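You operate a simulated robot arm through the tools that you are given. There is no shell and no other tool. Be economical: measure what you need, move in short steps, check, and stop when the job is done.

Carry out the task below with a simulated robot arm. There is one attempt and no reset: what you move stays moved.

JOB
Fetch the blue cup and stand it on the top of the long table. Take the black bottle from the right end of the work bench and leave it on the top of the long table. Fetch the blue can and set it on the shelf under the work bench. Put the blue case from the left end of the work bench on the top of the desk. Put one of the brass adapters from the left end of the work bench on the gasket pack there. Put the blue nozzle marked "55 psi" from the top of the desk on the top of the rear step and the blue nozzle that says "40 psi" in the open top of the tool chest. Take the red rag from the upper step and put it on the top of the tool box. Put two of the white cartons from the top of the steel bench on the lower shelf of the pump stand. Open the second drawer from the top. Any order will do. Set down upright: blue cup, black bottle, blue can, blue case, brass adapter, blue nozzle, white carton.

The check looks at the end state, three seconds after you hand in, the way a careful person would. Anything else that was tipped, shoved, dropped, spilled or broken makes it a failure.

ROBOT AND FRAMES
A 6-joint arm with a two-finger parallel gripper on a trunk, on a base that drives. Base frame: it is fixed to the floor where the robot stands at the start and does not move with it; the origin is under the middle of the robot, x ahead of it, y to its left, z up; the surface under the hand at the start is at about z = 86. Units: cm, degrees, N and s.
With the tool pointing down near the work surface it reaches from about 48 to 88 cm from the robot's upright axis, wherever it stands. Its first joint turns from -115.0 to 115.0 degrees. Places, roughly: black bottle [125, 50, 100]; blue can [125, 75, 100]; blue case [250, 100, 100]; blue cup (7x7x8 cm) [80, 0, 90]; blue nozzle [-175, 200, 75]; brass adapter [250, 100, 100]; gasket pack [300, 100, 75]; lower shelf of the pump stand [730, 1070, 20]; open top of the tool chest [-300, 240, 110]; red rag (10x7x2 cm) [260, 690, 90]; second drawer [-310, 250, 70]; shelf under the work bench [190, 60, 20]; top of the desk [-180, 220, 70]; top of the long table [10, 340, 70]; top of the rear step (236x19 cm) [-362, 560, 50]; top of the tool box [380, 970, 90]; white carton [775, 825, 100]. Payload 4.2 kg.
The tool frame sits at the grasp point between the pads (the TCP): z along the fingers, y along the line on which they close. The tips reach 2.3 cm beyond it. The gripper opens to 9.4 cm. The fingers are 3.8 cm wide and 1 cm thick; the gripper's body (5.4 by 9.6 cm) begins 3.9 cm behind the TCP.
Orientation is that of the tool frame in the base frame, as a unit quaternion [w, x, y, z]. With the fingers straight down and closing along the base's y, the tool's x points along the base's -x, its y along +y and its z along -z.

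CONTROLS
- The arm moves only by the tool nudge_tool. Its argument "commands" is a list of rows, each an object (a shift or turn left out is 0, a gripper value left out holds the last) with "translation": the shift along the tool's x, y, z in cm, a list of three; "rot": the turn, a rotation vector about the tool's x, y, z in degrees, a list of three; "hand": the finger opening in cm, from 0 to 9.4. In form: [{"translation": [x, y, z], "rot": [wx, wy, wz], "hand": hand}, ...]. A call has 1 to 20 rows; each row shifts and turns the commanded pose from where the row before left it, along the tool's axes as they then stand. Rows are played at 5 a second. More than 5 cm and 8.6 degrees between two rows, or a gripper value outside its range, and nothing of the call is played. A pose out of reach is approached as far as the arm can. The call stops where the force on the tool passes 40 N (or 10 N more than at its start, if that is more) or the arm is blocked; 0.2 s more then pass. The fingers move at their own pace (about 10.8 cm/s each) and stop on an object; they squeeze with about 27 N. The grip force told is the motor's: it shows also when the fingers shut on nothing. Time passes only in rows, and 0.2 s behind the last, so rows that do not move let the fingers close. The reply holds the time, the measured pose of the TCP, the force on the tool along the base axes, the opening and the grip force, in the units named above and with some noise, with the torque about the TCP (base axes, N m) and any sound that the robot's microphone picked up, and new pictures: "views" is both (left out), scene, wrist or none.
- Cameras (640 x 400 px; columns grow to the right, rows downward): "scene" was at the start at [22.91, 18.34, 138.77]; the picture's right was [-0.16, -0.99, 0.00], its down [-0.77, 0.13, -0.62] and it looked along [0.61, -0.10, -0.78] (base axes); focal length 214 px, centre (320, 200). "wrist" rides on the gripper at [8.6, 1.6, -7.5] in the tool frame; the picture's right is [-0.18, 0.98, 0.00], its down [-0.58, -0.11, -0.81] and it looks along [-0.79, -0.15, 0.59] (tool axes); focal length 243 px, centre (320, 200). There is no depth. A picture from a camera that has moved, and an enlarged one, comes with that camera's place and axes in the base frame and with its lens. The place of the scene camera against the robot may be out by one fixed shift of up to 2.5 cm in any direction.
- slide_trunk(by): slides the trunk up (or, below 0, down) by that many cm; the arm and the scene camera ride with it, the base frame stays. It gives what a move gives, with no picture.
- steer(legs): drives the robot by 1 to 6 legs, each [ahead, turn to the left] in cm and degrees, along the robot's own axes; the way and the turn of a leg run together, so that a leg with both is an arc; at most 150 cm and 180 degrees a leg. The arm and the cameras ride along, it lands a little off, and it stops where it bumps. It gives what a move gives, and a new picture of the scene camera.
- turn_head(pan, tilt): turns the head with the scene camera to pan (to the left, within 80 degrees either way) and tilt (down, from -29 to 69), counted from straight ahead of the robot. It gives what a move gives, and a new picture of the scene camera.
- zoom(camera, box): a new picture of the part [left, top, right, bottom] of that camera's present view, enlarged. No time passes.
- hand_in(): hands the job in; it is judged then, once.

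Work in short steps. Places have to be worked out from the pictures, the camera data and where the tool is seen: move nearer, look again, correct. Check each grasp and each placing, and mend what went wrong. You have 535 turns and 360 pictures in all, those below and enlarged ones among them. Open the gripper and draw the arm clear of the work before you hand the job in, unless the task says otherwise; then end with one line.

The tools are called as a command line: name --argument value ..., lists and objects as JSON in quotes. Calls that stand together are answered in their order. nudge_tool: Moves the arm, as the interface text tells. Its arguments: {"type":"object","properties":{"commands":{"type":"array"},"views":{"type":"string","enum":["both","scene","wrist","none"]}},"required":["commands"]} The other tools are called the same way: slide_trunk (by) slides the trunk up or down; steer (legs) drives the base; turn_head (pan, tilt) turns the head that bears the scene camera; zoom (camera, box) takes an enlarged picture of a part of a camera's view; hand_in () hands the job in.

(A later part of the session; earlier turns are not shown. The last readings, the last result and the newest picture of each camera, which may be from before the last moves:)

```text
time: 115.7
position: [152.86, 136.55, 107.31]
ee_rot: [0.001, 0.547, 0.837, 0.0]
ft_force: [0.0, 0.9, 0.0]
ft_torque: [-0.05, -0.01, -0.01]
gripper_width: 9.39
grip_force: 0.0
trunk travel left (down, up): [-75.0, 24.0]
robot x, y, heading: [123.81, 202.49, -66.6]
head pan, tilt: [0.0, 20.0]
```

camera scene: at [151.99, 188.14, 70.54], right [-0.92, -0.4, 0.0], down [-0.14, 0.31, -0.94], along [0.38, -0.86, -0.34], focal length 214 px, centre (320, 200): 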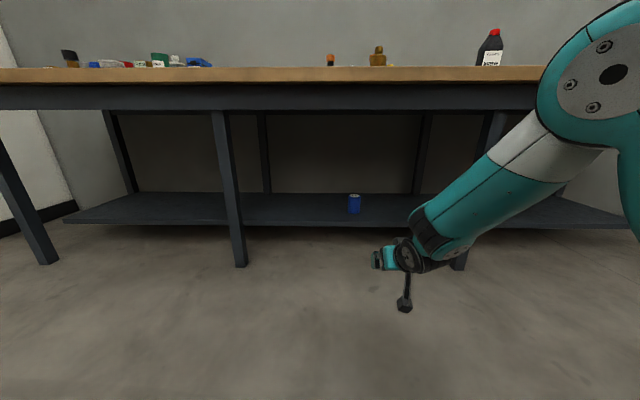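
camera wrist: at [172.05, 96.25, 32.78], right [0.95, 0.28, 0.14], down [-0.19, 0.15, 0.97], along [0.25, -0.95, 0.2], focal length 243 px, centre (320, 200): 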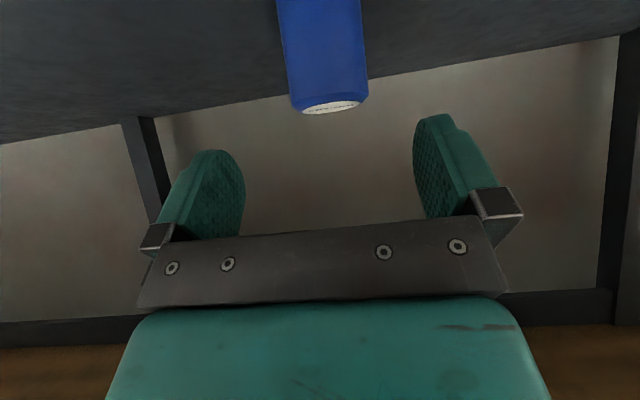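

The can is on the shelf. Now for the black bottle: I raise and retract the arm, shift right about 58 cm along the bench and approach.

nudge_tool --commands '[{"translation": [3.5, 0, -3.2]}, {"translation": [3.5, 0, -3.2]}, {"translation": [3.5, 0, -3.2]}, {"translation": [3.5, 0, -3.2]}, {"translation": [2, 0, -2.5]}]' --views "none"

turn_head --pan 0 --tilt 40

steer --legs '[[0, -90], [58, 0], [0, 90], [50, 0]]'

```text
time: 116.9
position: [146.35, 151.32, 122.53]
ee_rot: [0.002, 0.547, 0.837, 0.0]
ft_force: [-0.5, -0.2, -0.7]
ft_torque: [0.01, 0.01, 0.02]
gripper_width: 9.39
grip_force: 0.0
trunk travel left (down, up): [-75.0, 24.0]
robot x, y, heading: [123.73, 202.85, -66.4]
head pan, tilt: [0.0, 20.0]
```

```text
time: 117.7
position: [146.28, 151.24, 122.47]
ee_rot: [0.003, 0.548, 0.836, -0.001]
ft_force: [-0.2, -0.1, -0.4]
ft_torque: [0.0, -0.04, 0.04]
gripper_width: 9.4
grip_force: 0.1
trunk travel left (down, up): [-75.0, 24.0]
robot x, y, heading: [124.21, 202.76, -66.3]
head pan, tilt: [0.0, 40.0]
camera scene: at [151.66, 188.88, 140.41], right [-0.92, -0.4, 0.0], down [-0.26, 0.59, -0.77], along [0.31, -0.7, -0.64], focal length 214 px, centre (320, 200)
```

scene: 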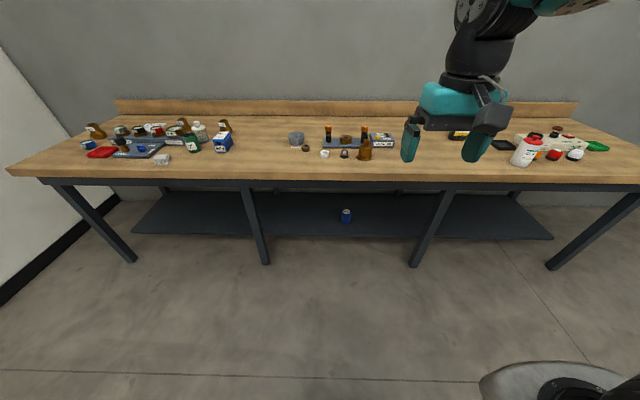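

```text
time: 131.3
position: [113.59, 81.28, 122.66]
ee_rot: [0.003, 0.536, 0.844, 0.0]
ft_force: [1.5, 0.1, -0.7]
ft_torque: [-0.02, 0.0, 0.0]
gripper_width: 9.39
grip_force: 0.2
trunk travel left (down, up): [-75.0, 24.0]
robot x, y, heading: [89.9, 131.77, -64.5]
head pan, tilt: [0.0, 40.0]
camera scene: at [117.98, 118.99, 140.4], right [-0.9, -0.43, 0.0], down [-0.27, 0.58, -0.77], along [0.33, -0.69, -0.64], focal length 214 px, centre (320, 200)
```

scene: 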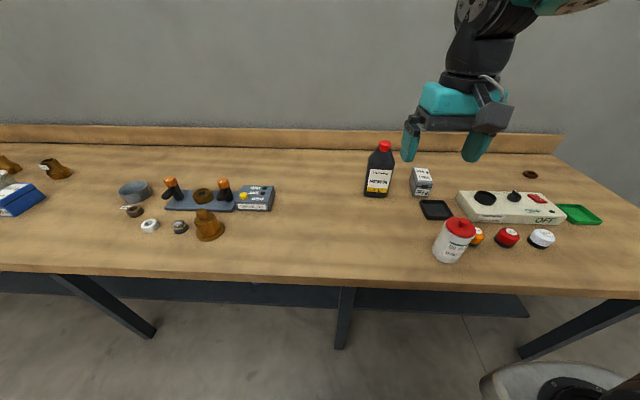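

The bottle is 88 cm ahead, so I drive 10 cm closer, then extend the arm and look with the wrist camera.

steer --legs '[[10, 0]]'

nudge_tool --commands '[{"translation": [-4, -0.5, 0]}, {"translation": [-4, -0.5, 0]}, {"translation": [-4, -0.5, 0]}, {"translation": [0, 0, 0]}]' --views "wrist"

```text
time: 132.4
position: [118.1, 72.31, 122.57]
ee_rot: [0.003, 0.534, 0.845, -0.002]
ft_force: [-1.2, -0.4, 0.5]
ft_torque: [0.0, 0.03, 0.02]
gripper_width: 9.41
grip_force: 0.0
trunk travel left (down, up): [-75.0, 24.0]
robot x, y, heading: [94.26, 123.22, -64.5]
head pan, tilt: [0.0, 40.0]
camera scene: at [122.26, 110.19, 140.4], right [-0.9, -0.43, 0.0], down [-0.28, 0.58, -0.77], along [0.33, -0.69, -0.64], focal length 214 px, centre (320, 200)
```

scene: 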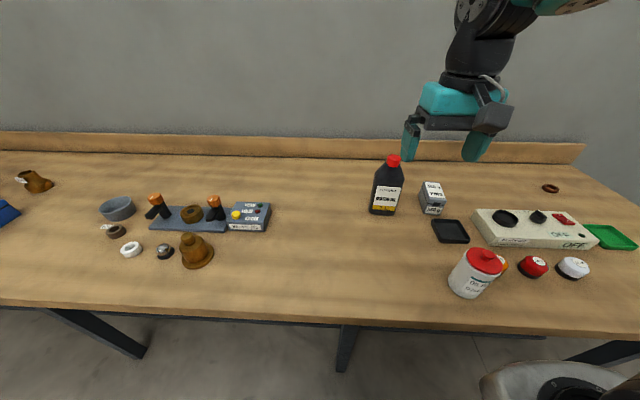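

```text
time: 133.4
position: [121.79, 61.26, 123.03]
ee_rot: [0.003, 0.534, 0.845, -0.001]
ft_force: [0.0, -0.2, 0.1]
ft_torque: [-0.02, 0.01, -0.03]
gripper_width: 9.41
grip_force: 0.0
trunk travel left (down, up): [-75.0, 24.0]
robot x, y, heading: [94.31, 123.37, -64.1]
head pan, tilt: [0.0, 40.0]
camera wrist: at [119.53, 69.81, 130.41], right [0.97, 0.26, 0.0], down [0.15, -0.57, 0.81], along [0.21, -0.78, -0.59], focal length 243 px, centre (320, 200)
```

wrist: 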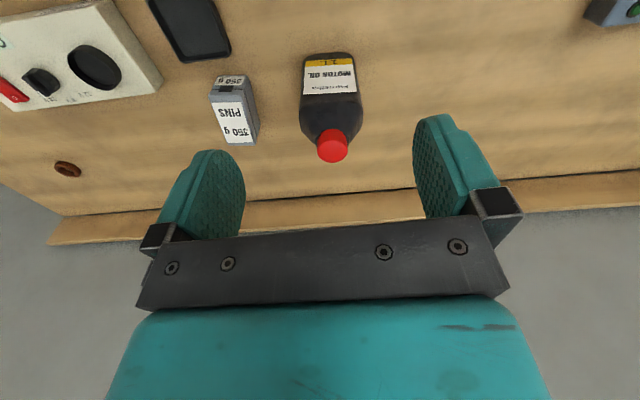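

The bottle axis is at about (127, 49) with the cap top near z=106. I move over it and check again.

nudge_tool --commands '[{"translation": [-4.4, -0.2, 0.5]}, {"translation": [-4.4, -0.2, 0.5]}, {"translation": [-4.4, -0.2, 1]}, {"translation": [0, 0, 3]}, {"translation": [0, 0, 0]}]' --views "wrist"

```text
time: 134.6
position: [127.05, 48.67, 117.57]
ee_rot: [0.004, 0.534, 0.845, -0.001]
ft_force: [0.6, 0.9, -0.7]
ft_torque: [0.02, -0.03, -0.02]
gripper_width: 9.43
grip_force: 0.1
trunk travel left (down, up): [-75.0, 24.0]
robot x, y, heading: [94.43, 122.89, -64.3]
head pan, tilt: [0.0, 40.0]
camera wrist: at [124.76, 57.29, 125.03], right [0.97, 0.26, 0.0], down [0.15, -0.57, 0.81], along [0.21, -0.78, -0.59], focal length 243 px, centre (320, 200)
```

wrist: 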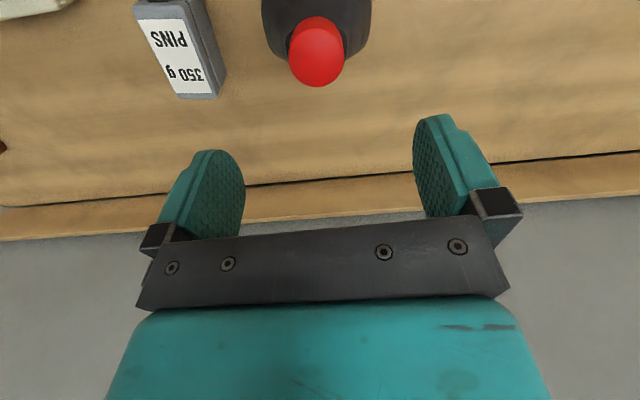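

I adjust 0.6 cm back, go down to z≈103.3 and grip the cap and neck.

nudge_tool --commands '[{"translation": [0.6, 0, 4]}, {"translation": [0, 0, 4]}, {"translation": [0, 0, 3]}, {"translation": [0, 0, 2.2]}, {"translation": [0, 0, 1]}, {"hand": 0}, {"hand": 0}, {"hand": 0}, {"hand": 0}, {"hand": 0}]' --views "wrist"

```text
time: 136.8
position: [126.7, 49.09, 103.85]
ee_rot: [0.006, 0.534, 0.845, -0.002]
ft_force: [-0.2, -8.6, 31.7]
ft_torque: [-0.57, 0.27, -0.35]
gripper_width: 8.63
grip_force: 26.7
trunk travel left (down, up): [-75.0, 24.0]
robot x, y, heading: [94.58, 123.15, -64.6]
head pan, tilt: [0.0, 40.0]
camera wrist: at [124.49, 57.76, 111.32], right [0.97, 0.26, 0.0], down [0.15, -0.56, 0.81], along [0.21, -0.79, -0.58], focal length 243 px, centre (320, 200)
```

wrist: 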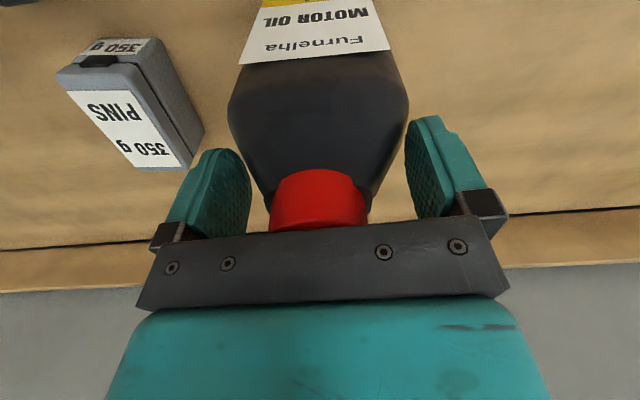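

The fingers caught the broad shoulders at 8.6 cm. I open, rise about 2.3 cm and grip only the cap.

nudge_tool --commands '[{"hand": 9.4}, {"hand": 9.4}, {"translation": [0, 0, -1.2]}, {"translation": [0, 0, -1.1]}, {"translation": [0, 0, 0]}, {"hand": 0}, {"hand": 0}, {"hand": 0}, {"hand": 0}, {"hand": 0}]' --views "wrist"

```text
time: 139.0
position: [126.72, 49.06, 106.36]
ee_rot: [0.006, 0.535, 0.845, -0.002]
ft_force: [1.5, -5.6, 36.5]
ft_torque: [0.1, 0.07, -0.36]
gripper_width: 5.2
grip_force: 27.0
trunk travel left (down, up): [-75.0, 24.0]
robot x, y, heading: [94.15, 123.18, -64.3]
head pan, tilt: [0.0, 40.0]
camera wrist: at [124.48, 57.81, 113.71], right [0.97, 0.26, 0.0], down [0.14, -0.56, 0.81], along [0.21, -0.79, -0.58], focal length 243 px, centre (320, 200)
```

wrist: 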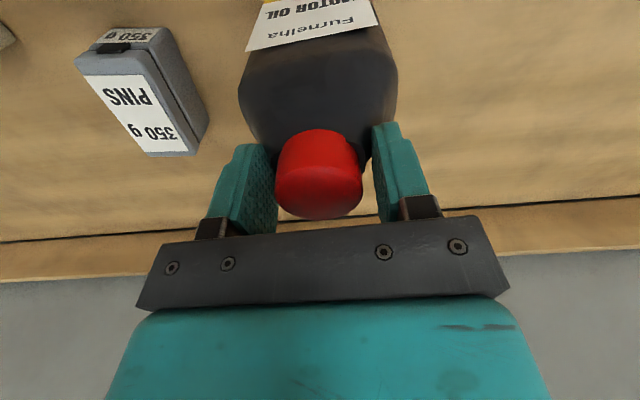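

Still wedged on the shoulder slope. I open, rise another 1.0 cm and close again.

nudge_tool --commands '[{"hand": 7}, {"hand": 7}, {"translation": [0, 0, -1.0]}, {"translation": [0, 0, 0]}, {"hand": 0}, {"hand": 0}, {"hand": 0}, {"hand": 0}]' --views "wrist"

```text
time: 140.8
position: [126.77, 49.2, 107.24]
ee_rot: [0.005, 0.534, 0.846, -0.001]
ft_force: [3.5, 0.9, 23.2]
ft_torque: [0.48, 0.15, -0.04]
gripper_width: 4.13
grip_force: 26.6
trunk travel left (down, up): [-75.0, 24.0]
robot x, y, heading: [93.84, 122.96, -64.6]
head pan, tilt: [0.0, 40.0]
camera wrist: at [124.4, 57.86, 114.56], right [0.97, 0.26, 0.0], down [0.15, -0.56, 0.81], along [0.21, -0.78, -0.58], focal length 243 px, centre (320, 200)
```

wrist: 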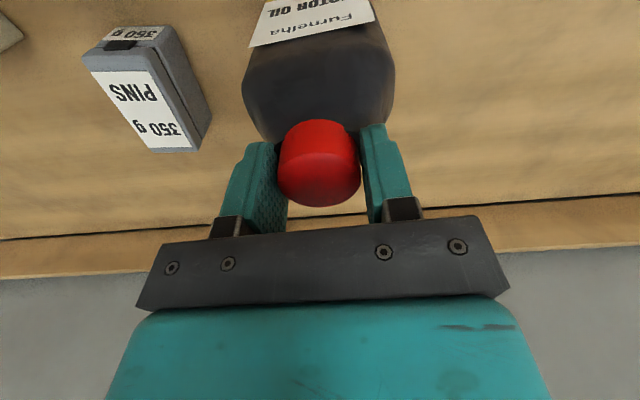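

The width is 4.1, probably on the cap. I lift slightly and look at the force.

nudge_tool --commands '[{"translation": [0, 0, -0.5]}, {"translation": [0, 0, -0.5]}, {"translation": [0, 0, 0]}, {"translation": [0, 0, 0]}]' --views "wrist"

```text
time: 141.8
position: [126.85, 49.1, 107.81]
ee_rot: [0.002, 0.535, 0.845, 0.0]
ft_force: [-0.3, -0.1, -8.8]
ft_torque: [-0.03, 0.02, -0.01]
gripper_width: 3.87
grip_force: 26.9
trunk travel left (down, up): [-75.0, 24.0]
robot x, y, heading: [94.06, 123.23, -64.7]
head pan, tilt: [0.0, 40.0]
camera wrist: at [124.51, 57.83, 115.3], right [0.97, 0.26, 0.0], down [0.15, -0.57, 0.81], along [0.21, -0.78, -0.59], focal length 243 px, centre (320, 200)
```

wrist: 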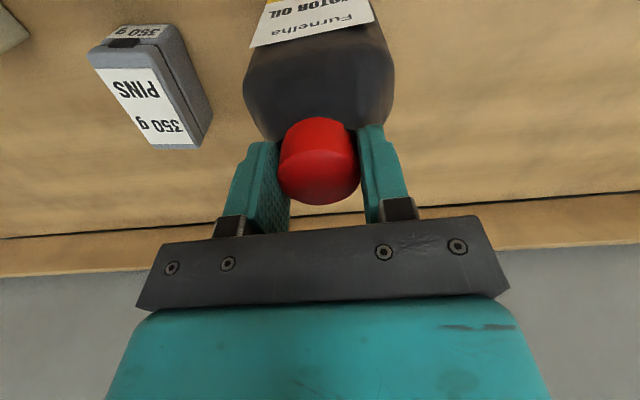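

It's carrying 8.8 N with near zero torque, so it's held by the cap. I lift 8 cm and recheck.

nudge_tool --commands '[{"translation": [0, 0, -1.5]}, {"translation": [0, 0, -2]}, {"translation": [0, 0, -2]}, {"translation": [0, 0, -2.5]}, {"translation": [0, 0, 0]}]' --views "both"

```text
time: 143.0
position: [126.81, 49.24, 115.95]
ee_rot: [0.003, 0.535, 0.845, -0.001]
ft_force: [0.0, -0.4, -9.0]
ft_torque: [-0.02, -0.01, -0.05]
gripper_width: 3.86
grip_force: 27.4
trunk travel left (down, up): [-75.0, 24.0]
robot x, y, heading: [94.06, 123.14, -64.4]
head pan, tilt: [0.0, 40.0]
camera scene: at [122.28, 110.15, 140.39], right [-0.9, -0.43, 0.0], down [-0.28, 0.58, -0.77], along [0.33, -0.69, -0.64], focal length 214 px, centre (320, 200)
camera wrist: at [124.52, 57.92, 123.37], right [0.97, 0.26, 0.0], down [0.15, -0.57, 0.81], along [0.21, -0.78, -0.59], focal length 243 px, centre (320, 200)
```

scene: 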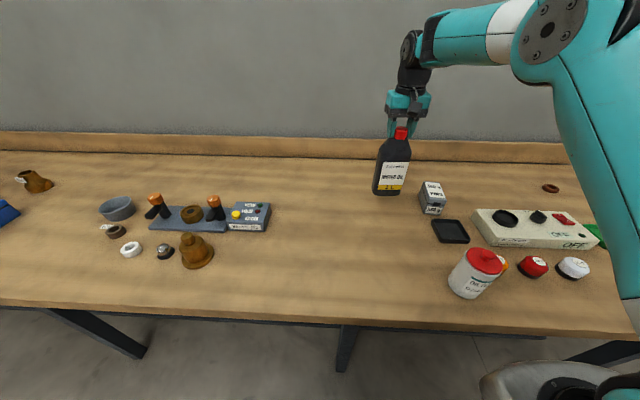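
wrist: 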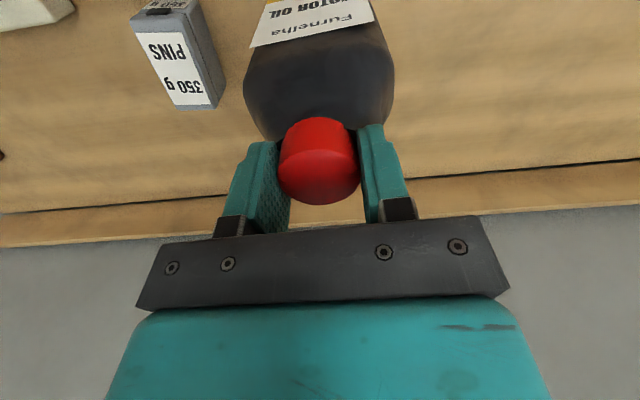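

The bottle is secure. I raise it, retract, back off and carry it to the long table.

slide_trunk --by 14

nudge_tool --commands '[{"translation": [2, 0, 0]}, {"translation": [3.5, 0, 0]}, {"translation": [3.5, 0, 0]}, {"translation": [3.5, 0, 0]}, {"translation": [3.5, 0, 0]}, {"translation": [3.5, 0, 0]}, {"translation": [2.5, 0, 0]}]' --views "none"

steer --legs '[[-40, 0], [0, -174.8], [93, 0], [0, -8.5]]'

```text
time: 144.7
position: [126.92, 49.22, 129.87]
ee_rot: [0.003, 0.534, 0.846, -0.001]
ft_force: [1.4, -0.4, -10.5]
ft_torque: [0.01, -0.02, -0.03]
gripper_width: 3.86
grip_force: 26.9
trunk travel left (down, up): [-89.0, 10.0]
robot x, y, heading: [94.49, 123.11, -64.2]
head pan, tilt: [0.0, 40.0]
```

```text
time: 146.3
position: [117.57, 69.14, 129.63]
ee_rot: [0.003, 0.535, 0.845, -0.002]
ft_force: [0.1, -0.4, -9.1]
ft_torque: [-0.06, 0.05, 0.02]
gripper_width: 3.88
grip_force: 26.8
trunk travel left (down, up): [-89.0, 10.0]
robot x, y, heading: [94.13, 123.36, -64.3]
head pan, tilt: [0.0, 40.0]
```

```text
time: 161.3
position: [28.13, 303.1, 129.72]
ee_rot: [-0.001, 0.788, -0.616, -0.003]
ft_force: [0.4, 0.0, -9.2]
ft_torque: [-0.03, 0.03, 0.0]
gripper_width: 3.85
grip_force: 26.9
trunk travel left (down, up): [-89.0, 10.0]
robot x, y, heading: [40.62, 245.64, 104.1]
head pan, tilt: [0.0, 40.0]
camera scene: at [15.96, 264.0, 154.39], right [0.97, 0.24, 0.0], down [0.16, -0.62, -0.77], along [-0.18, 0.74, -0.64], focal length 214 px, centre (320, 200)
```

scene: 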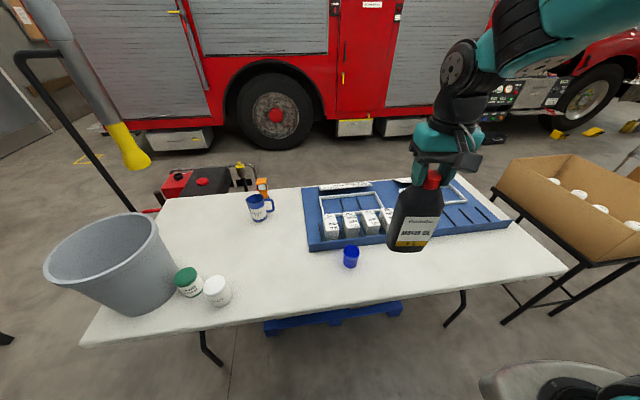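

The heading landed a bit off, but the strip right of the cup is free and reachable. I move the bottle over (38, 325), then lower it.

nudge_tool --commands '[{"translation": [-2, -1.5, 0]}, {"translation": [-3.3, -2.6, 0]}, {"translation": [-3.3, -2.6, 0]}, {"translation": [-3.3, -2.6, 0]}, {"translation": [-3.3, -2.6, 0]}, {"translation": [-2.5, -2.0, 0]}, {"translation": [-1.6, -1.2, 0]}]' --views "none"

slide_trunk --by -30

nudge_tool --commands '[{"translation": [0, 0, 0]}]' --views "both"

```text
time: 162.9
position: [38.36, 325.7, 129.66]
ee_rot: [-0.001, 0.787, -0.616, -0.001]
ft_force: [0.0, 0.1, -9.4]
ft_torque: [-0.03, -0.05, 0.0]
gripper_width: 3.85
grip_force: 27.1
trunk travel left (down, up): [-89.0, 10.0]
robot x, y, heading: [40.48, 245.37, 104.0]
head pan, tilt: [0.0, 40.0]
```

```text
time: 165.9
position: [38.3, 325.78, 99.7]
ee_rot: [-0.001, 0.787, -0.616, -0.003]
ft_force: [-0.1, -0.1, -10.0]
ft_torque: [0.02, -0.03, -0.01]
gripper_width: 3.86
grip_force: 26.7
trunk travel left (down, up): [-59.0, 40.0]
robot x, y, heading: [40.27, 245.67, 104.0]
head pan, tilt: [0.0, 40.0]
```

```text
time: 166.3
position: [38.2, 325.72, 99.62]
ee_rot: [-0.001, 0.787, -0.617, -0.002]
ft_force: [0.0, 0.8, -9.7]
ft_torque: [-0.01, 0.03, 0.0]
gripper_width: 3.87
grip_force: 26.9
trunk travel left (down, up): [-59.0, 40.0]
robot x, y, heading: [40.08, 245.77, 104.0]
head pan, tilt: [0.0, 40.0]
camera scene: at [15.99, 264.01, 124.4], right [0.97, 0.24, 0.0], down [0.16, -0.62, -0.77], along [-0.19, 0.74, -0.64], focal length 214 px, centre (320, 200)
camera wrist: at [38.78, 316.95, 107.12], right [-1.0, -0.06, 0.0], down [-0.03, 0.59, 0.81], along [-0.05, 0.81, -0.59], focal length 243 px, centre (320, 200)
```

scene: 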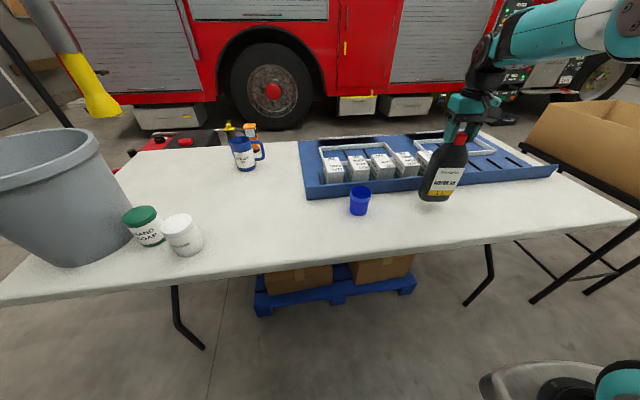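
wrist: 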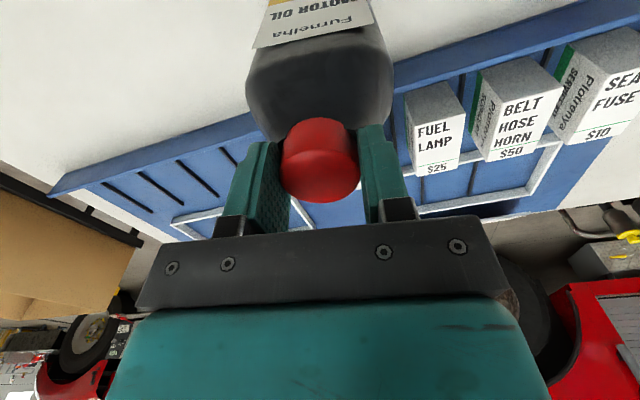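

The bottle is slightly near the tray, so I pull back 2 cm and lower until contact.

nudge_tool --commands '[{"translation": [2, 0, 1]}, {"translation": [0, 0, 2]}, {"translation": [0, 0, 1]}, {"translation": [0, 0, 0.4]}, {"translation": [0, 0, 0.3]}, {"translation": [0, 0, 0.3]}, {"translation": [0, 0, 0.3]}, {"translation": [0, 0, 0.3]}, {"translation": [0, 0, 0.3]}, {"translation": [0, 0, 0.3]}]' --views "both"

```text
time: 167.8
position: [38.68, 323.9, 95.35]
ee_rot: [-0.005, 0.788, -0.616, -0.006]
ft_force: [-0.8, -6.1, 16.5]
ft_torque: [-1.29, 0.06, -0.12]
gripper_width: 3.88
grip_force: 27.0
trunk travel left (down, up): [-59.0, 40.0]
robot x, y, heading: [40.19, 245.33, 104.0]
head pan, tilt: [0.0, 40.0]
stopped in row 7: the force on the tool passed its limit at 44 N (the readings are from after the stop); the commanded pose is now the measured one
camera scene: at [16.0, 263.9, 124.4], right [0.97, 0.24, 0.0], down [0.16, -0.62, -0.77], along [-0.19, 0.74, -0.64], focal length 214 px, centre (320, 200)
camera wrist: at [39.23, 315.01, 102.64], right [-1.0, -0.06, 0.0], down [-0.03, 0.58, 0.82], along [-0.05, 0.82, -0.58], focal length 243 px, centre (320, 200)
```

scene: 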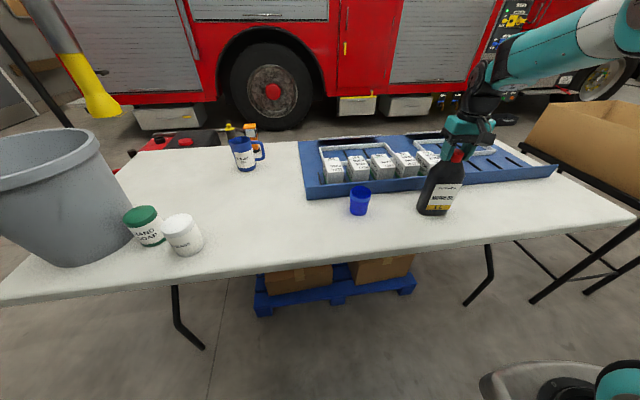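
wrist: 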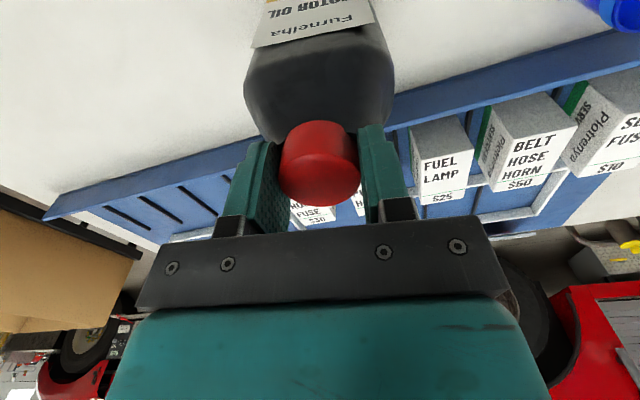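

It's on the table and slightly loaded. I relax 0.4 cm, open and rise.

nudge_tool --commands '[{"translation": [0, 0, -0.4]}, {"translation": [0, 0, 0]}, {"hand": 4.6}, {"hand": 5.5}, {"hand": 7}, {"hand": 9.4}, {"translation": [0, 0, -2]}, {"translation": [0, 0, -4]}, {"translation": [0, 0, -4]}, {"translation": [0, 0, -4]}]' --views "both"

```text
time: 170.0
position: [38.75, 323.44, 109.37]
ee_rot: [-0.005, 0.787, -0.616, -0.007]
ft_force: [0.6, 0.4, -0.1]
ft_torque: [-0.02, 0.03, 0.0]
gripper_width: 9.4
grip_force: 0.1
trunk travel left (down, up): [-59.0, 40.0]
robot x, y, heading: [40.34, 245.75, 104.0]
head pan, tilt: [0.0, 40.0]
camera scene: at [15.99, 263.99, 124.4], right [0.97, 0.24, 0.0], down [0.16, -0.62, -0.77], along [-0.19, 0.74, -0.64], focal length 214 px, centre (320, 200)
camera wrist: at [39.26, 314.55, 116.75], right [-1.0, -0.06, 0.0], down [-0.03, 0.58, 0.82], along [-0.05, 0.81, -0.58], focal length 243 px, centre (320, 200)
```

scene: 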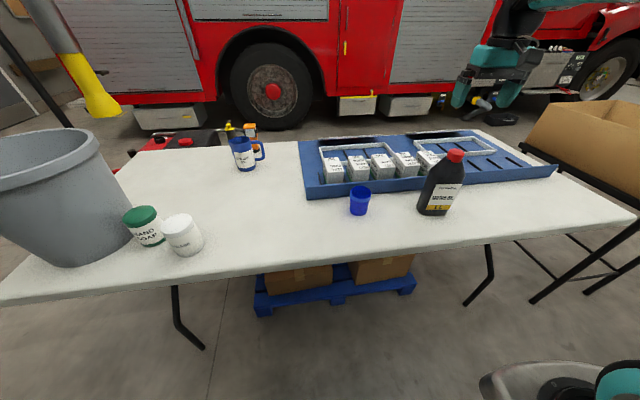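
wrist: 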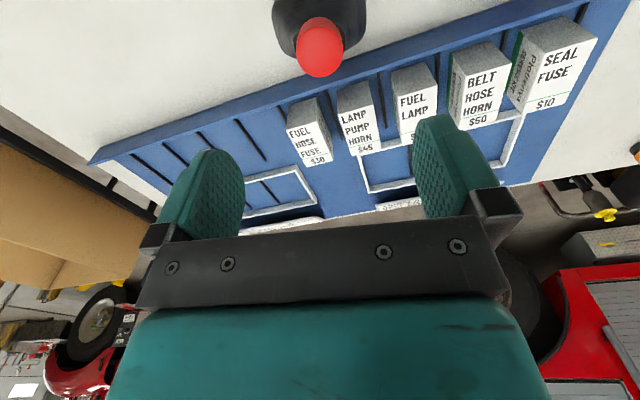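

The bottle stands well. I raise and retract, then drive to the left (far) end of the bench for the case and adapter.

slide_trunk --by 19

nudge_tool --commands '[{"translation": [4.5, 2, 0]}, {"translation": [4.5, 2, 0]}, {"translation": [4.5, 2, 0]}, {"translation": [4, 3, 0]}, {"translation": [3, 3, 0]}, {"translation": [0, 3, 0]}]' --views "none"

steer --legs '[[0, -123.7], [140, 0], [40, 0], [0, -46.8]]'

```text
time: 172.1
position: [38.68, 323.33, 128.43]
ee_rot: [-0.004, 0.787, -0.616, -0.006]
ft_force: [-1.0, 0.3, -0.1]
ft_torque: [-0.02, 0.01, 0.0]
gripper_width: 9.39
grip_force: 0.1
trunk travel left (down, up): [-78.0, 21.0]
robot x, y, heading: [40.74, 245.55, 104.1]
head pan, tilt: [0.0, 40.0]
```

```text
time: 173.5
position: [29.15, 299.74, 127.98]
ee_rot: [-0.004, 0.787, -0.617, -0.006]
ft_force: [1.6, 0.7, -0.1]
ft_torque: [0.01, -0.03, -0.03]
gripper_width: 9.4
grip_force: 0.0
trunk travel left (down, up): [-78.0, 21.0]
robot x, y, heading: [40.65, 245.65, 103.8]
head pan, tilt: [0.0, 40.0]
```

```text
time: 190.1
position: [222.02, 120.62, 127.98]
ee_rot: [0.006, 0.58, 0.814, -0.004]
ft_force: [-0.8, 0.5, -0.1]
ft_torque: [-0.01, -0.01, 0.01]
gripper_width: 9.4
grip_force: 0.0
trunk travel left (down, up): [-78.0, 21.0]
robot x, y, heading: [206.26, 173.62, -71.0]
head pan, tilt: [0.0, 40.0]
camera scene: at [232.51, 157.66, 143.4], right [-0.95, -0.33, 0.0], down [-0.21, 0.61, -0.77], along [0.25, -0.72, -0.64], focal length 214 px, centre (320, 200)
```

scene: 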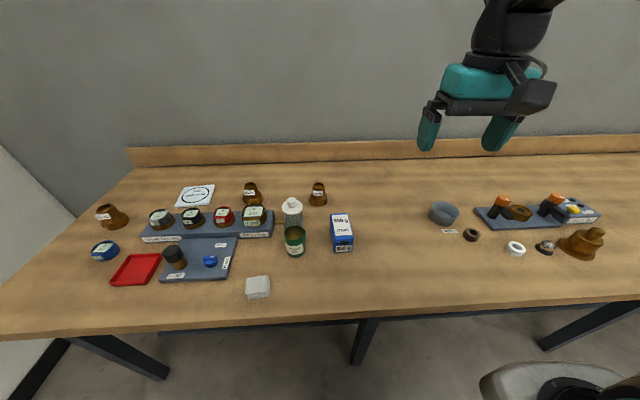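

The left end of the bench is in view. I zoom to identify the case, adapters and gasket pack.

zoom --camera "scene" --box '[80, 165, 240, 265]'

zoom --camera "scene" --box '[220, 165, 380, 265]'

```text
4.00 times, centred on (160, 215) of scene
camera zoom: at [232.51, 157.66, 143.4], right [-0.95, -0.33, 0.0], down [-0.21, 0.61, -0.77], along [0.25, -0.72, -0.64], focal length 858 px, centre (960, 140)
```

zoom: 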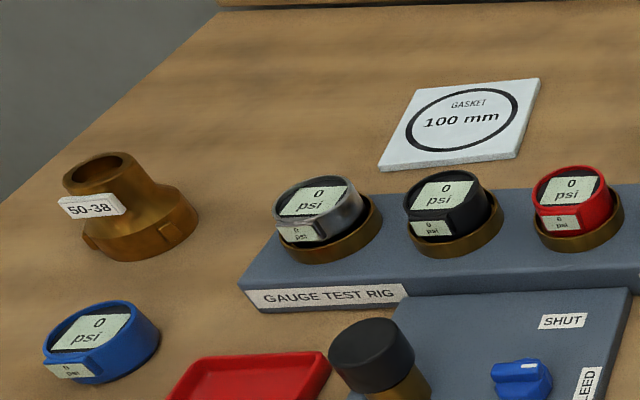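

```text
4.00 times, centred on (300, 215) of scene
camera zoom: at [232.51, 157.66, 143.4], right [-0.95, -0.33, 0.0], down [-0.21, 0.61, -0.77], along [0.25, -0.72, -0.64], focal length 858 px, centre (400, 140)
```

zoom: 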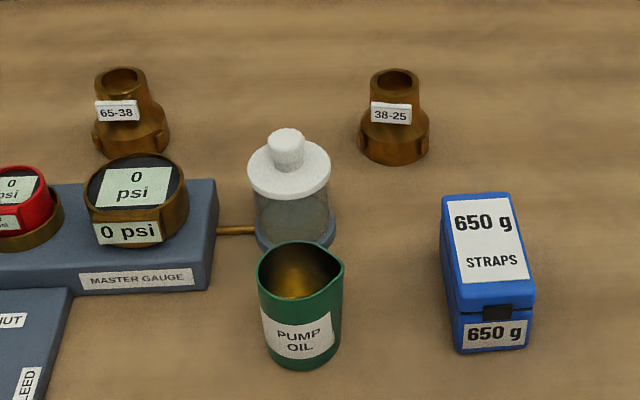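

The blue case is the "STRAPS 650 g" box, the gasket pack is the white square, and the nearest adapter is "38-25" at about (256, 97). I reposition to s≈279 and closer to the bench.

steer --legs '[[0, -25], [-40, 0], [0, 29.5], [40, 0]]'

```text
time: 197.4
position: [247.05, 125.46, 128.0]
ee_rot: [0.006, 0.544, 0.839, -0.003]
ft_force: [0.8, -0.3, -1.0]
ft_torque: [0.02, -0.03, 0.01]
gripper_width: 9.41
grip_force: 0.1
trunk travel left (down, up): [-78.0, 21.0]
robot x, y, heading: [226.55, 176.7, -65.7]
head pan, tilt: [0.0, 40.0]
camera scene: at [254.32, 163.16, 143.41], right [-0.91, -0.41, 0.0], down [-0.26, 0.59, -0.77], along [0.31, -0.7, -0.64], focal length 214 px, centre (320, 200)
```

scene: 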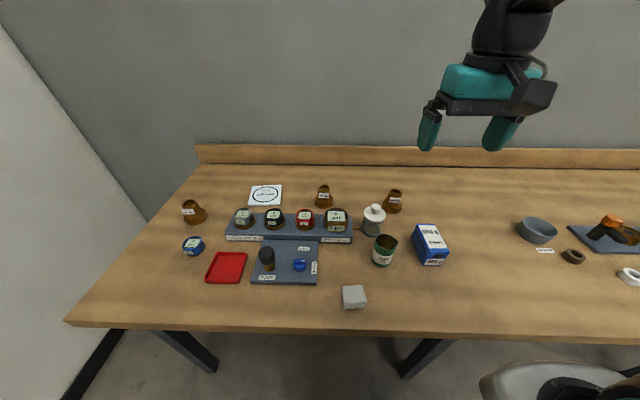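

The adapter is about 85 cm out and slightly right. I extend the hand over it and look.

nudge_tool --commands '[{"translation": [-4.3, -1.2, 1.5]}, {"translation": [-4.3, -1.2, 1.5]}, {"translation": [-4.3, -1.2, 2]}, {"translation": [-4.3, -1.2, 2]}, {"translation": [-4, -1.2, 2]}, {"translation": [-2, -1.2, 2]}, {"translation": [0, 0, 0]}]' --views "wrist"

```text
time: 199.0
position: [249.88, 100.89, 117.31]
ee_rot: [0.005, 0.544, 0.839, -0.004]
ft_force: [0.2, 0.2, 1.0]
ft_torque: [0.0, 0.02, 0.03]
gripper_width: 9.41
grip_force: 0.1
trunk travel left (down, up): [-78.0, 21.0]
robot x, y, heading: [226.8, 176.93, -65.7]
head pan, tilt: [0.0, 40.0]
camera wrist: at [247.82, 109.65, 124.65], right [0.97, 0.23, 0.0], down [0.13, -0.56, 0.82], along [0.19, -0.79, -0.58], focal length 243 px, centre (320, 200)
```

wrist: 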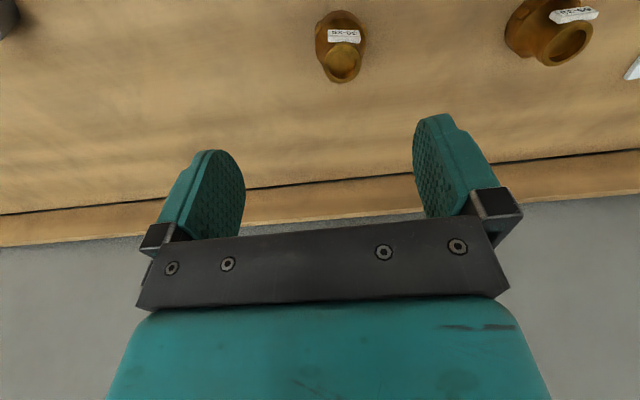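

The adapter is centred near (254, 96.3), about 9 cm tall. I move over it, lower to z≈104 and recheck.

nudge_tool --commands '[{"translation": [-2, 0.6, 3.5]}, {"translation": [-2, 0.6, 3.5]}, {"translation": [-1.9, 0.65, 3.5]}, {"translation": [0, 0, 3]}, {"translation": [0, 0, 0]}]' --views "wrist"

```text
time: 200.2
position: [254.27, 95.98, 103.79]
ee_rot: [0.008, 0.544, 0.839, -0.005]
ft_force: [-1.0, 0.6, 0.0]
ft_torque: [0.06, 0.0, -0.03]
gripper_width: 9.38
grip_force: 0.0
trunk travel left (down, up): [-78.0, 21.0]
robot x, y, heading: [226.64, 176.59, -65.8]
head pan, tilt: [0.0, 40.0]
camera wrist: at [252.16, 104.71, 111.14], right [0.97, 0.23, 0.0], down [0.13, -0.56, 0.82], along [0.19, -0.79, -0.58], focal length 243 px, centre (320, 200)
```

wrist: 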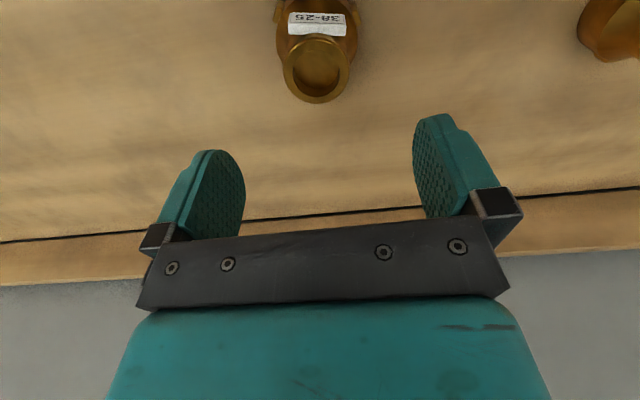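

Fine alignment: I pull back 1 cm, descend to z≈92 and close on the neck.

nudge_tool --commands '[{"translation": [0.9, -0.1, 4]}, {"translation": [0, 0, 4]}, {"translation": [0, 0, 2.5]}, {"translation": [0, 0, 1.2]}, {"translation": [0, 0, 0]}, {"hand": 0}, {"hand": 0}, {"hand": 0}, {"hand": 0}, {"hand": 0}]' --views "wrist"

```text
time: 202.4
position: [253.78, 96.89, 91.94]
ee_rot: [0.007, 0.544, 0.839, -0.005]
ft_force: [-1.6, 0.1, -1.1]
ft_torque: [-0.07, 0.05, -0.04]
gripper_width: 4.64
grip_force: 27.1
trunk travel left (down, up): [-78.0, 21.0]
robot x, y, heading: [226.52, 176.47, -66.0]
head pan, tilt: [0.0, 40.0]
camera wrist: at [251.72, 105.6, 99.22], right [0.97, 0.23, 0.0], down [0.13, -0.56, 0.82], along [0.19, -0.79, -0.58], focal length 243 px, centre (320, 200)
```

wrist: 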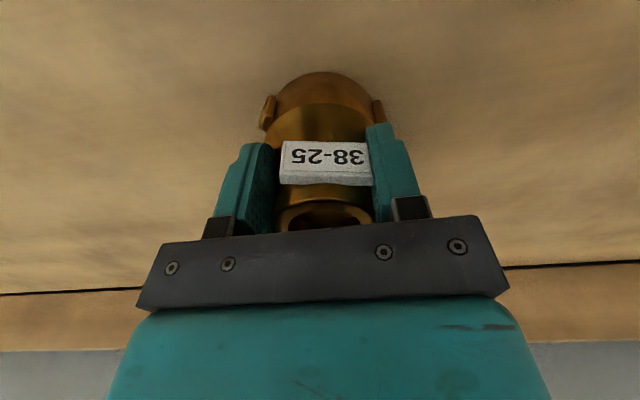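

The adapter is gripped. I lift, retract and shift the robot about 38 cm left to reach the gasket pack.

nudge_tool --commands '[{"translation": [0, 0, -3]}, {"translation": [0, 0, -4.5]}, {"translation": [0, 0, -4.5]}, {"translation": [0, 0, -4.5]}, {"translation": [2.5, 1, -4]}, {"translation": [4.5, 1, -1]}, {"translation": [4.5, 1, -1]}, {"translation": [4.5, 1, -1]}, {"translation": [4.5, 1, -1]}, {"translation": [4.5, 0, -1]}]' --views "wrist"

steer --legs '[[0, -40], [-58, 0], [0, 40], [46, 0]]'

```text
time: 204.6
position: [248.04, 122.35, 116.96]
ee_rot: [0.007, 0.544, 0.839, -0.005]
ft_force: [0.0, -0.1, -4.5]
ft_torque: [0.07, 0.02, -0.01]
gripper_width: 4.66
grip_force: 27.1
trunk travel left (down, up): [-78.0, 21.0]
robot x, y, heading: [226.84, 176.84, -66.0]
head pan, tilt: [0.0, 40.0]
camera wrist: at [245.88, 131.24, 124.44], right [0.97, 0.23, 0.0], down [0.13, -0.56, 0.82], along [0.19, -0.79, -0.58], focal length 243 px, centre (320, 200)
```

wrist: 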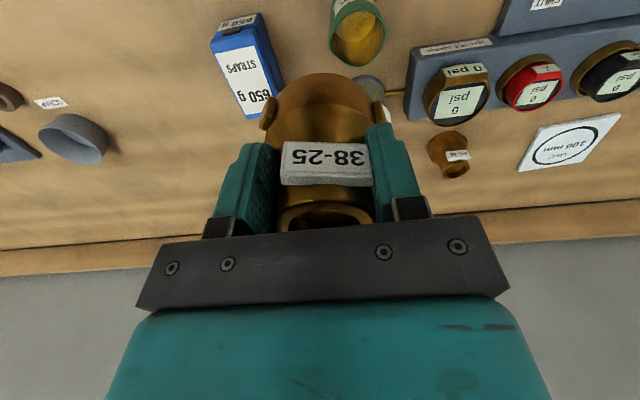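

```text
time: 214.0
position: [282.49, 136.43, 117.16]
ee_rot: [0.007, 0.545, 0.839, -0.004]
ft_force: [0.6, 0.2, -3.8]
ft_torque: [0.03, 0.05, -0.01]
gripper_width: 4.66
grip_force: 26.7
trunk travel left (down, up): [-78.0, 21.0]
robot x, y, heading: [261.4, 190.75, -65.9]
head pan, tilt: [0.0, 40.0]
camera scene: at [288.87, 177.07, 143.4], right [-0.91, -0.41, 0.0], down [-0.26, 0.59, -0.77], along [0.31, -0.7, -0.64], focal length 214 px, centre (320, 200)
```

scene: 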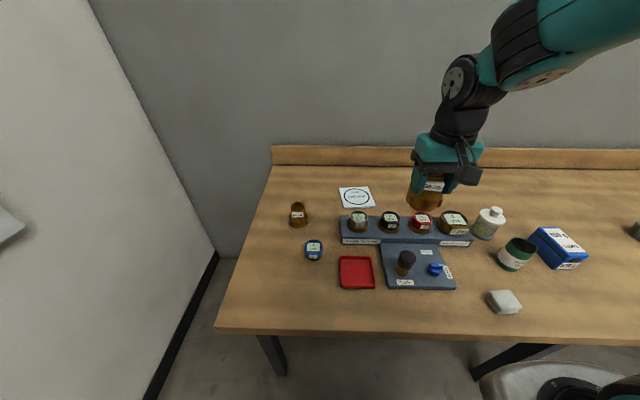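

The gasket pack centre is at about (302.5, 110), 90 cm ahead. I edge forward 6 cm and extend over it.

steer --legs '[[6, 0]]'

nudge_tool --commands '[{"translation": [-4.5, 0.7, 0]}, {"translation": [-4.5, 0.7, 0]}, {"translation": [-4, 0.7, 0]}, {"translation": [-3, 0.7, 0]}, {"translation": [-2, 0.7, 0]}, {"translation": [0, 0, 0]}]' --views "wrist"

```text
time: 215.0
position: [284.91, 131.15, 117.15]
ee_rot: [0.007, 0.545, 0.839, -0.005]
ft_force: [0.5, -0.1, -3.9]
ft_torque: [0.03, 0.03, 0.04]
gripper_width: 4.66
grip_force: 27.5
trunk travel left (down, up): [-78.0, 21.0]
robot x, y, heading: [263.71, 185.64, -65.9]
head pan, tilt: [0.0, 40.0]
camera scene: at [291.26, 171.77, 143.4], right [-0.91, -0.41, 0.0], down [-0.26, 0.59, -0.77], along [0.31, -0.7, -0.64], focal length 214 px, centre (320, 200)
```

scene: 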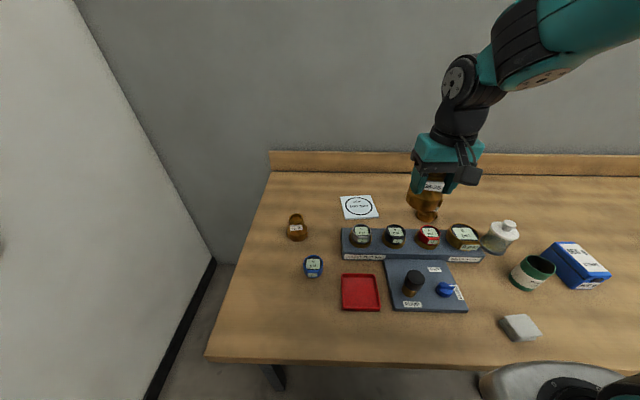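

```text
time: 216.4
position: [295.34, 116.14, 117.34]
ee_rot: [0.007, 0.545, 0.838, -0.004]
ft_force: [-1.0, -0.2, -3.6]
ft_torque: [0.03, 0.03, 0.0]
gripper_width: 4.64
grip_force: 26.5
trunk travel left (down, up): [-78.0, 21.0]
robot x, y, heading: [263.49, 185.74, -66.0]
head pan, tilt: [0.0, 40.0]
camera wrist: at [293.27, 124.93, 124.69], right [0.97, 0.23, 0.0], down [0.13, -0.56, 0.82], along [0.19, -0.79, -0.58], focal length 243 px, centre (320, 200)
```

wrist: 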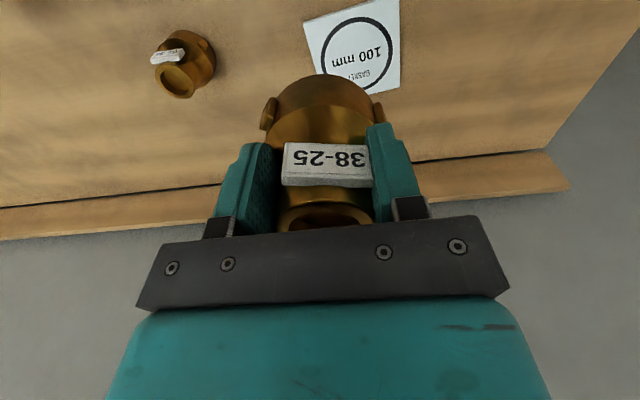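

The pack centre is refined to (302.0, 110.4). I move over it and lower close.

nudge_tool --commands '[{"translation": [-2.7, 1.25, 2]}, {"translation": [-2.7, 1.25, 3]}, {"translation": [-2.6, 1.25, 3]}, {"translation": [0, 0, 4]}, {"translation": [0, 0, 4]}, {"translation": [0, 0, 3.5]}, {"translation": [0, 0, 0]}]' --views "both"

```text
time: 218.0
position: [302.22, 110.2, 97.92]
ee_rot: [0.008, 0.545, 0.838, -0.004]
ft_force: [0.3, -1.0, -4.5]
ft_torque: [0.01, 0.03, 0.01]
gripper_width: 4.67
grip_force: 27.2
trunk travel left (down, up): [-78.0, 21.0]
robot x, y, heading: [263.75, 185.56, -65.6]
head pan, tilt: [0.0, 40.0]
camera scene: at [291.26, 171.77, 143.4], right [-0.91, -0.41, 0.0], down [-0.26, 0.59, -0.77], along [0.31, -0.7, -0.64], focal length 214 px, centre (320, 200)
camera wrist: at [300.11, 118.97, 105.16], right [0.97, 0.23, 0.0], down [0.13, -0.56, 0.82], along [0.19, -0.79, -0.58], focal length 243 px, centre (320, 200)
```

scene: 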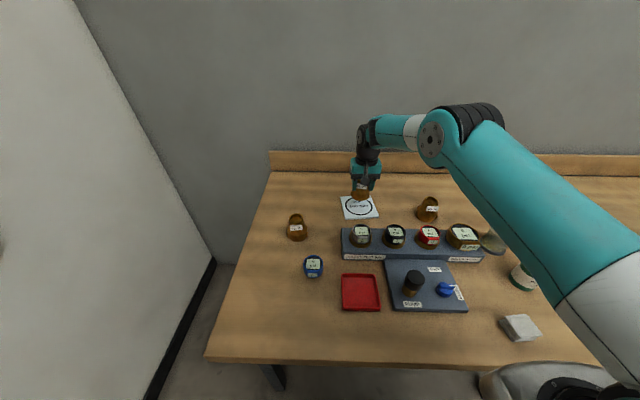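
wrist: 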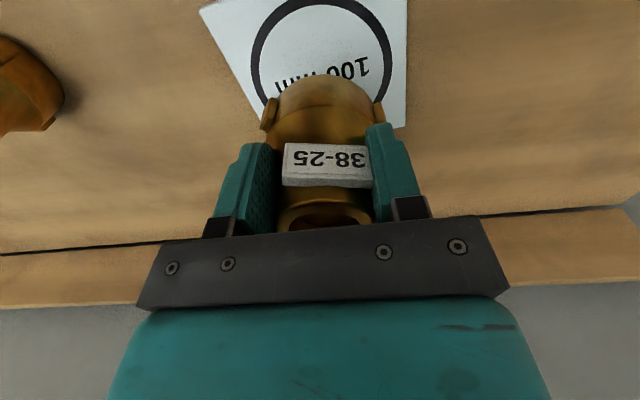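

Alignment looks good. I lower to contact in small steps.

nudge_tool --commands '[{"translation": [0, 0, 2.5]}, {"translation": [0, 0, 1]}, {"translation": [0, 0, 0.4]}, {"translation": [0, 0, 0.3]}, {"translation": [0, 0, 0.3]}, {"translation": [0, 0, 0.3]}, {"translation": [0, 0, 0.3]}, {"translation": [0, 0, 0.3]}]' --views "wrist"

```text
time: 219.8
position: [302.36, 110.05, 92.8]
ee_rot: [0.008, 0.544, 0.839, -0.005]
ft_force: [-2.1, -1.0, 6.3]
ft_torque: [0.11, 0.21, 0.04]
gripper_width: 4.63
grip_force: 26.7
trunk travel left (down, up): [-78.0, 21.0]
robot x, y, heading: [263.8, 185.36, -65.7]
head pan, tilt: [0.0, 40.0]
camera wrist: at [300.16, 118.76, 100.18], right [0.97, 0.23, 0.0], down [0.13, -0.56, 0.82], along [0.19, -0.79, -0.58], focal length 243 px, centre (320, 200)
```

wrist: 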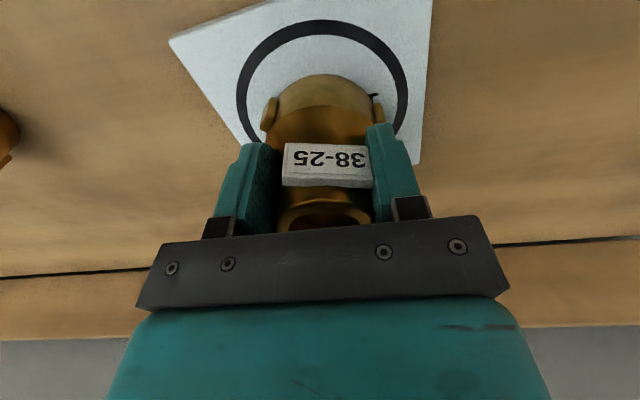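

In contact and inside the ring. I release and rise.

nudge_tool --commands '[{"translation": [0, 0, -0.1]}, {"hand": 5.4}, {"hand": 7}, {"hand": 9.4}, {"hand": 9.4}, {"translation": [0, 0, -2]}, {"translation": [0, 0, -4]}, {"translation": [0, 0, -4]}, {"translation": [0, 0, -4]}]' --views "wrist"

```text
time: 221.8
position: [302.3, 110.26, 107.03]
ee_rot: [0.007, 0.545, 0.839, -0.004]
ft_force: [-0.4, -0.1, -0.4]
ft_torque: [0.02, 0.01, 0.01]
gripper_width: 9.38
grip_force: 0.1
trunk travel left (down, up): [-78.0, 21.0]
robot x, y, heading: [263.64, 185.05, -65.8]
head pan, tilt: [0.0, 40.0]
camera wrist: at [300.17, 118.92, 114.37], right [0.97, 0.23, 0.0], down [0.13, -0.56, 0.81], along [0.19, -0.79, -0.58], focal length 243 px, centre (320, 200)
```

wrist: 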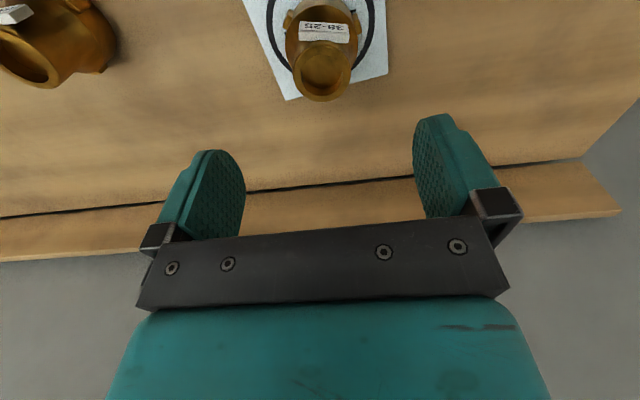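

The adapter sits on the gasket pack. Now the blue case: I raise, retract and reposition the base to s≈270.

nudge_tool --commands '[{"translation": [0, 0, -4.5]}, {"translation": [1, 0, -4.5]}, {"translation": [4, -0.5, -2]}, {"translation": [4.5, -0.5, 0]}, {"translation": [4.5, -0.5, 0]}, {"translation": [4.5, -0.5, 0]}, {"translation": [4.5, -0.5, 0]}, {"translation": [4.5, -0.5, 0]}]' --views "none"

steer --legs '[[0, 50], [-60, 0], [0, -50], [26, 0]]'

nudge_tool --commands '[{"translation": [0, 0, 0]}]' --views "wrist"

```text
time: 223.6
position: [288.06, 134.23, 116.9]
ee_rot: [0.006, 0.545, 0.839, -0.004]
ft_force: [0.7, 0.4, -0.4]
ft_torque: [0.05, 0.03, 0.01]
gripper_width: 9.39
grip_force: 0.0
trunk travel left (down, up): [-78.0, 21.0]
robot x, y, heading: [263.1, 185.44, -65.7]
head pan, tilt: [0.0, 40.0]
```

```text
time: 232.8
position: [244.24, 127.66, 116.77]
ee_rot: [0.006, 0.536, 0.844, -0.004]
ft_force: [0.2, 1.1, 0.1]
ft_torque: [0.0, -0.04, 0.01]
gripper_width: 9.39
grip_force: 0.1
trunk travel left (down, up): [-78.0, 21.0]
robot x, y, heading: [218.73, 178.15, -64.8]
head pan, tilt: [0.0, 40.0]
camera scene: at [246.59, 165.23, 143.4], right [-0.9, -0.43, 0.0], down [-0.27, 0.58, -0.77], along [0.33, -0.69, -0.64], focal length 214 px, centre (320, 200)
```

scene: 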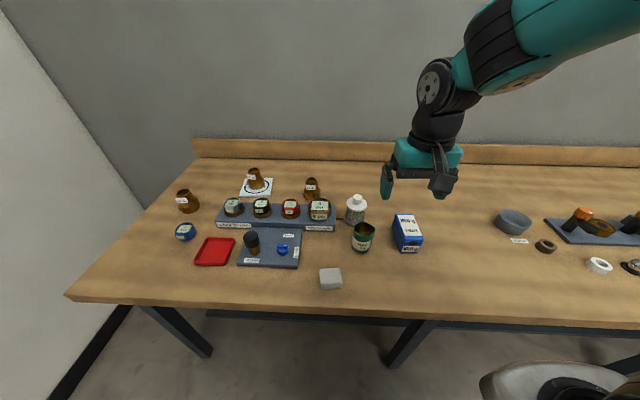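

```text
time: 233.2
position: [244.13, 127.65, 116.93]
ee_rot: [0.007, 0.536, 0.844, -0.004]
ft_force: [-0.4, -0.6, -0.8]
ft_torque: [0.01, -0.03, -0.04]
gripper_width: 9.39
grip_force: 0.0
trunk travel left (down, up): [-78.0, 21.0]
robot x, y, heading: [218.43, 178.72, -64.5]
head pan, tilt: [0.0, 40.0]
camera wrist: at [241.91, 136.33, 124.25], right [0.97, 0.25, 0.0], down [0.14, -0.56, 0.82], along [0.21, -0.79, -0.58], focal length 243 px, centre (320, 200)
```

wrist: 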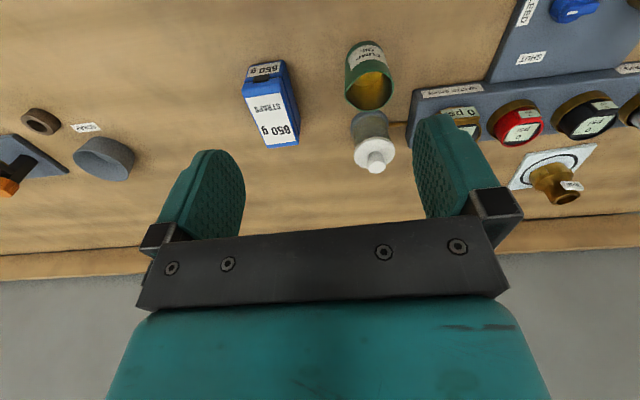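

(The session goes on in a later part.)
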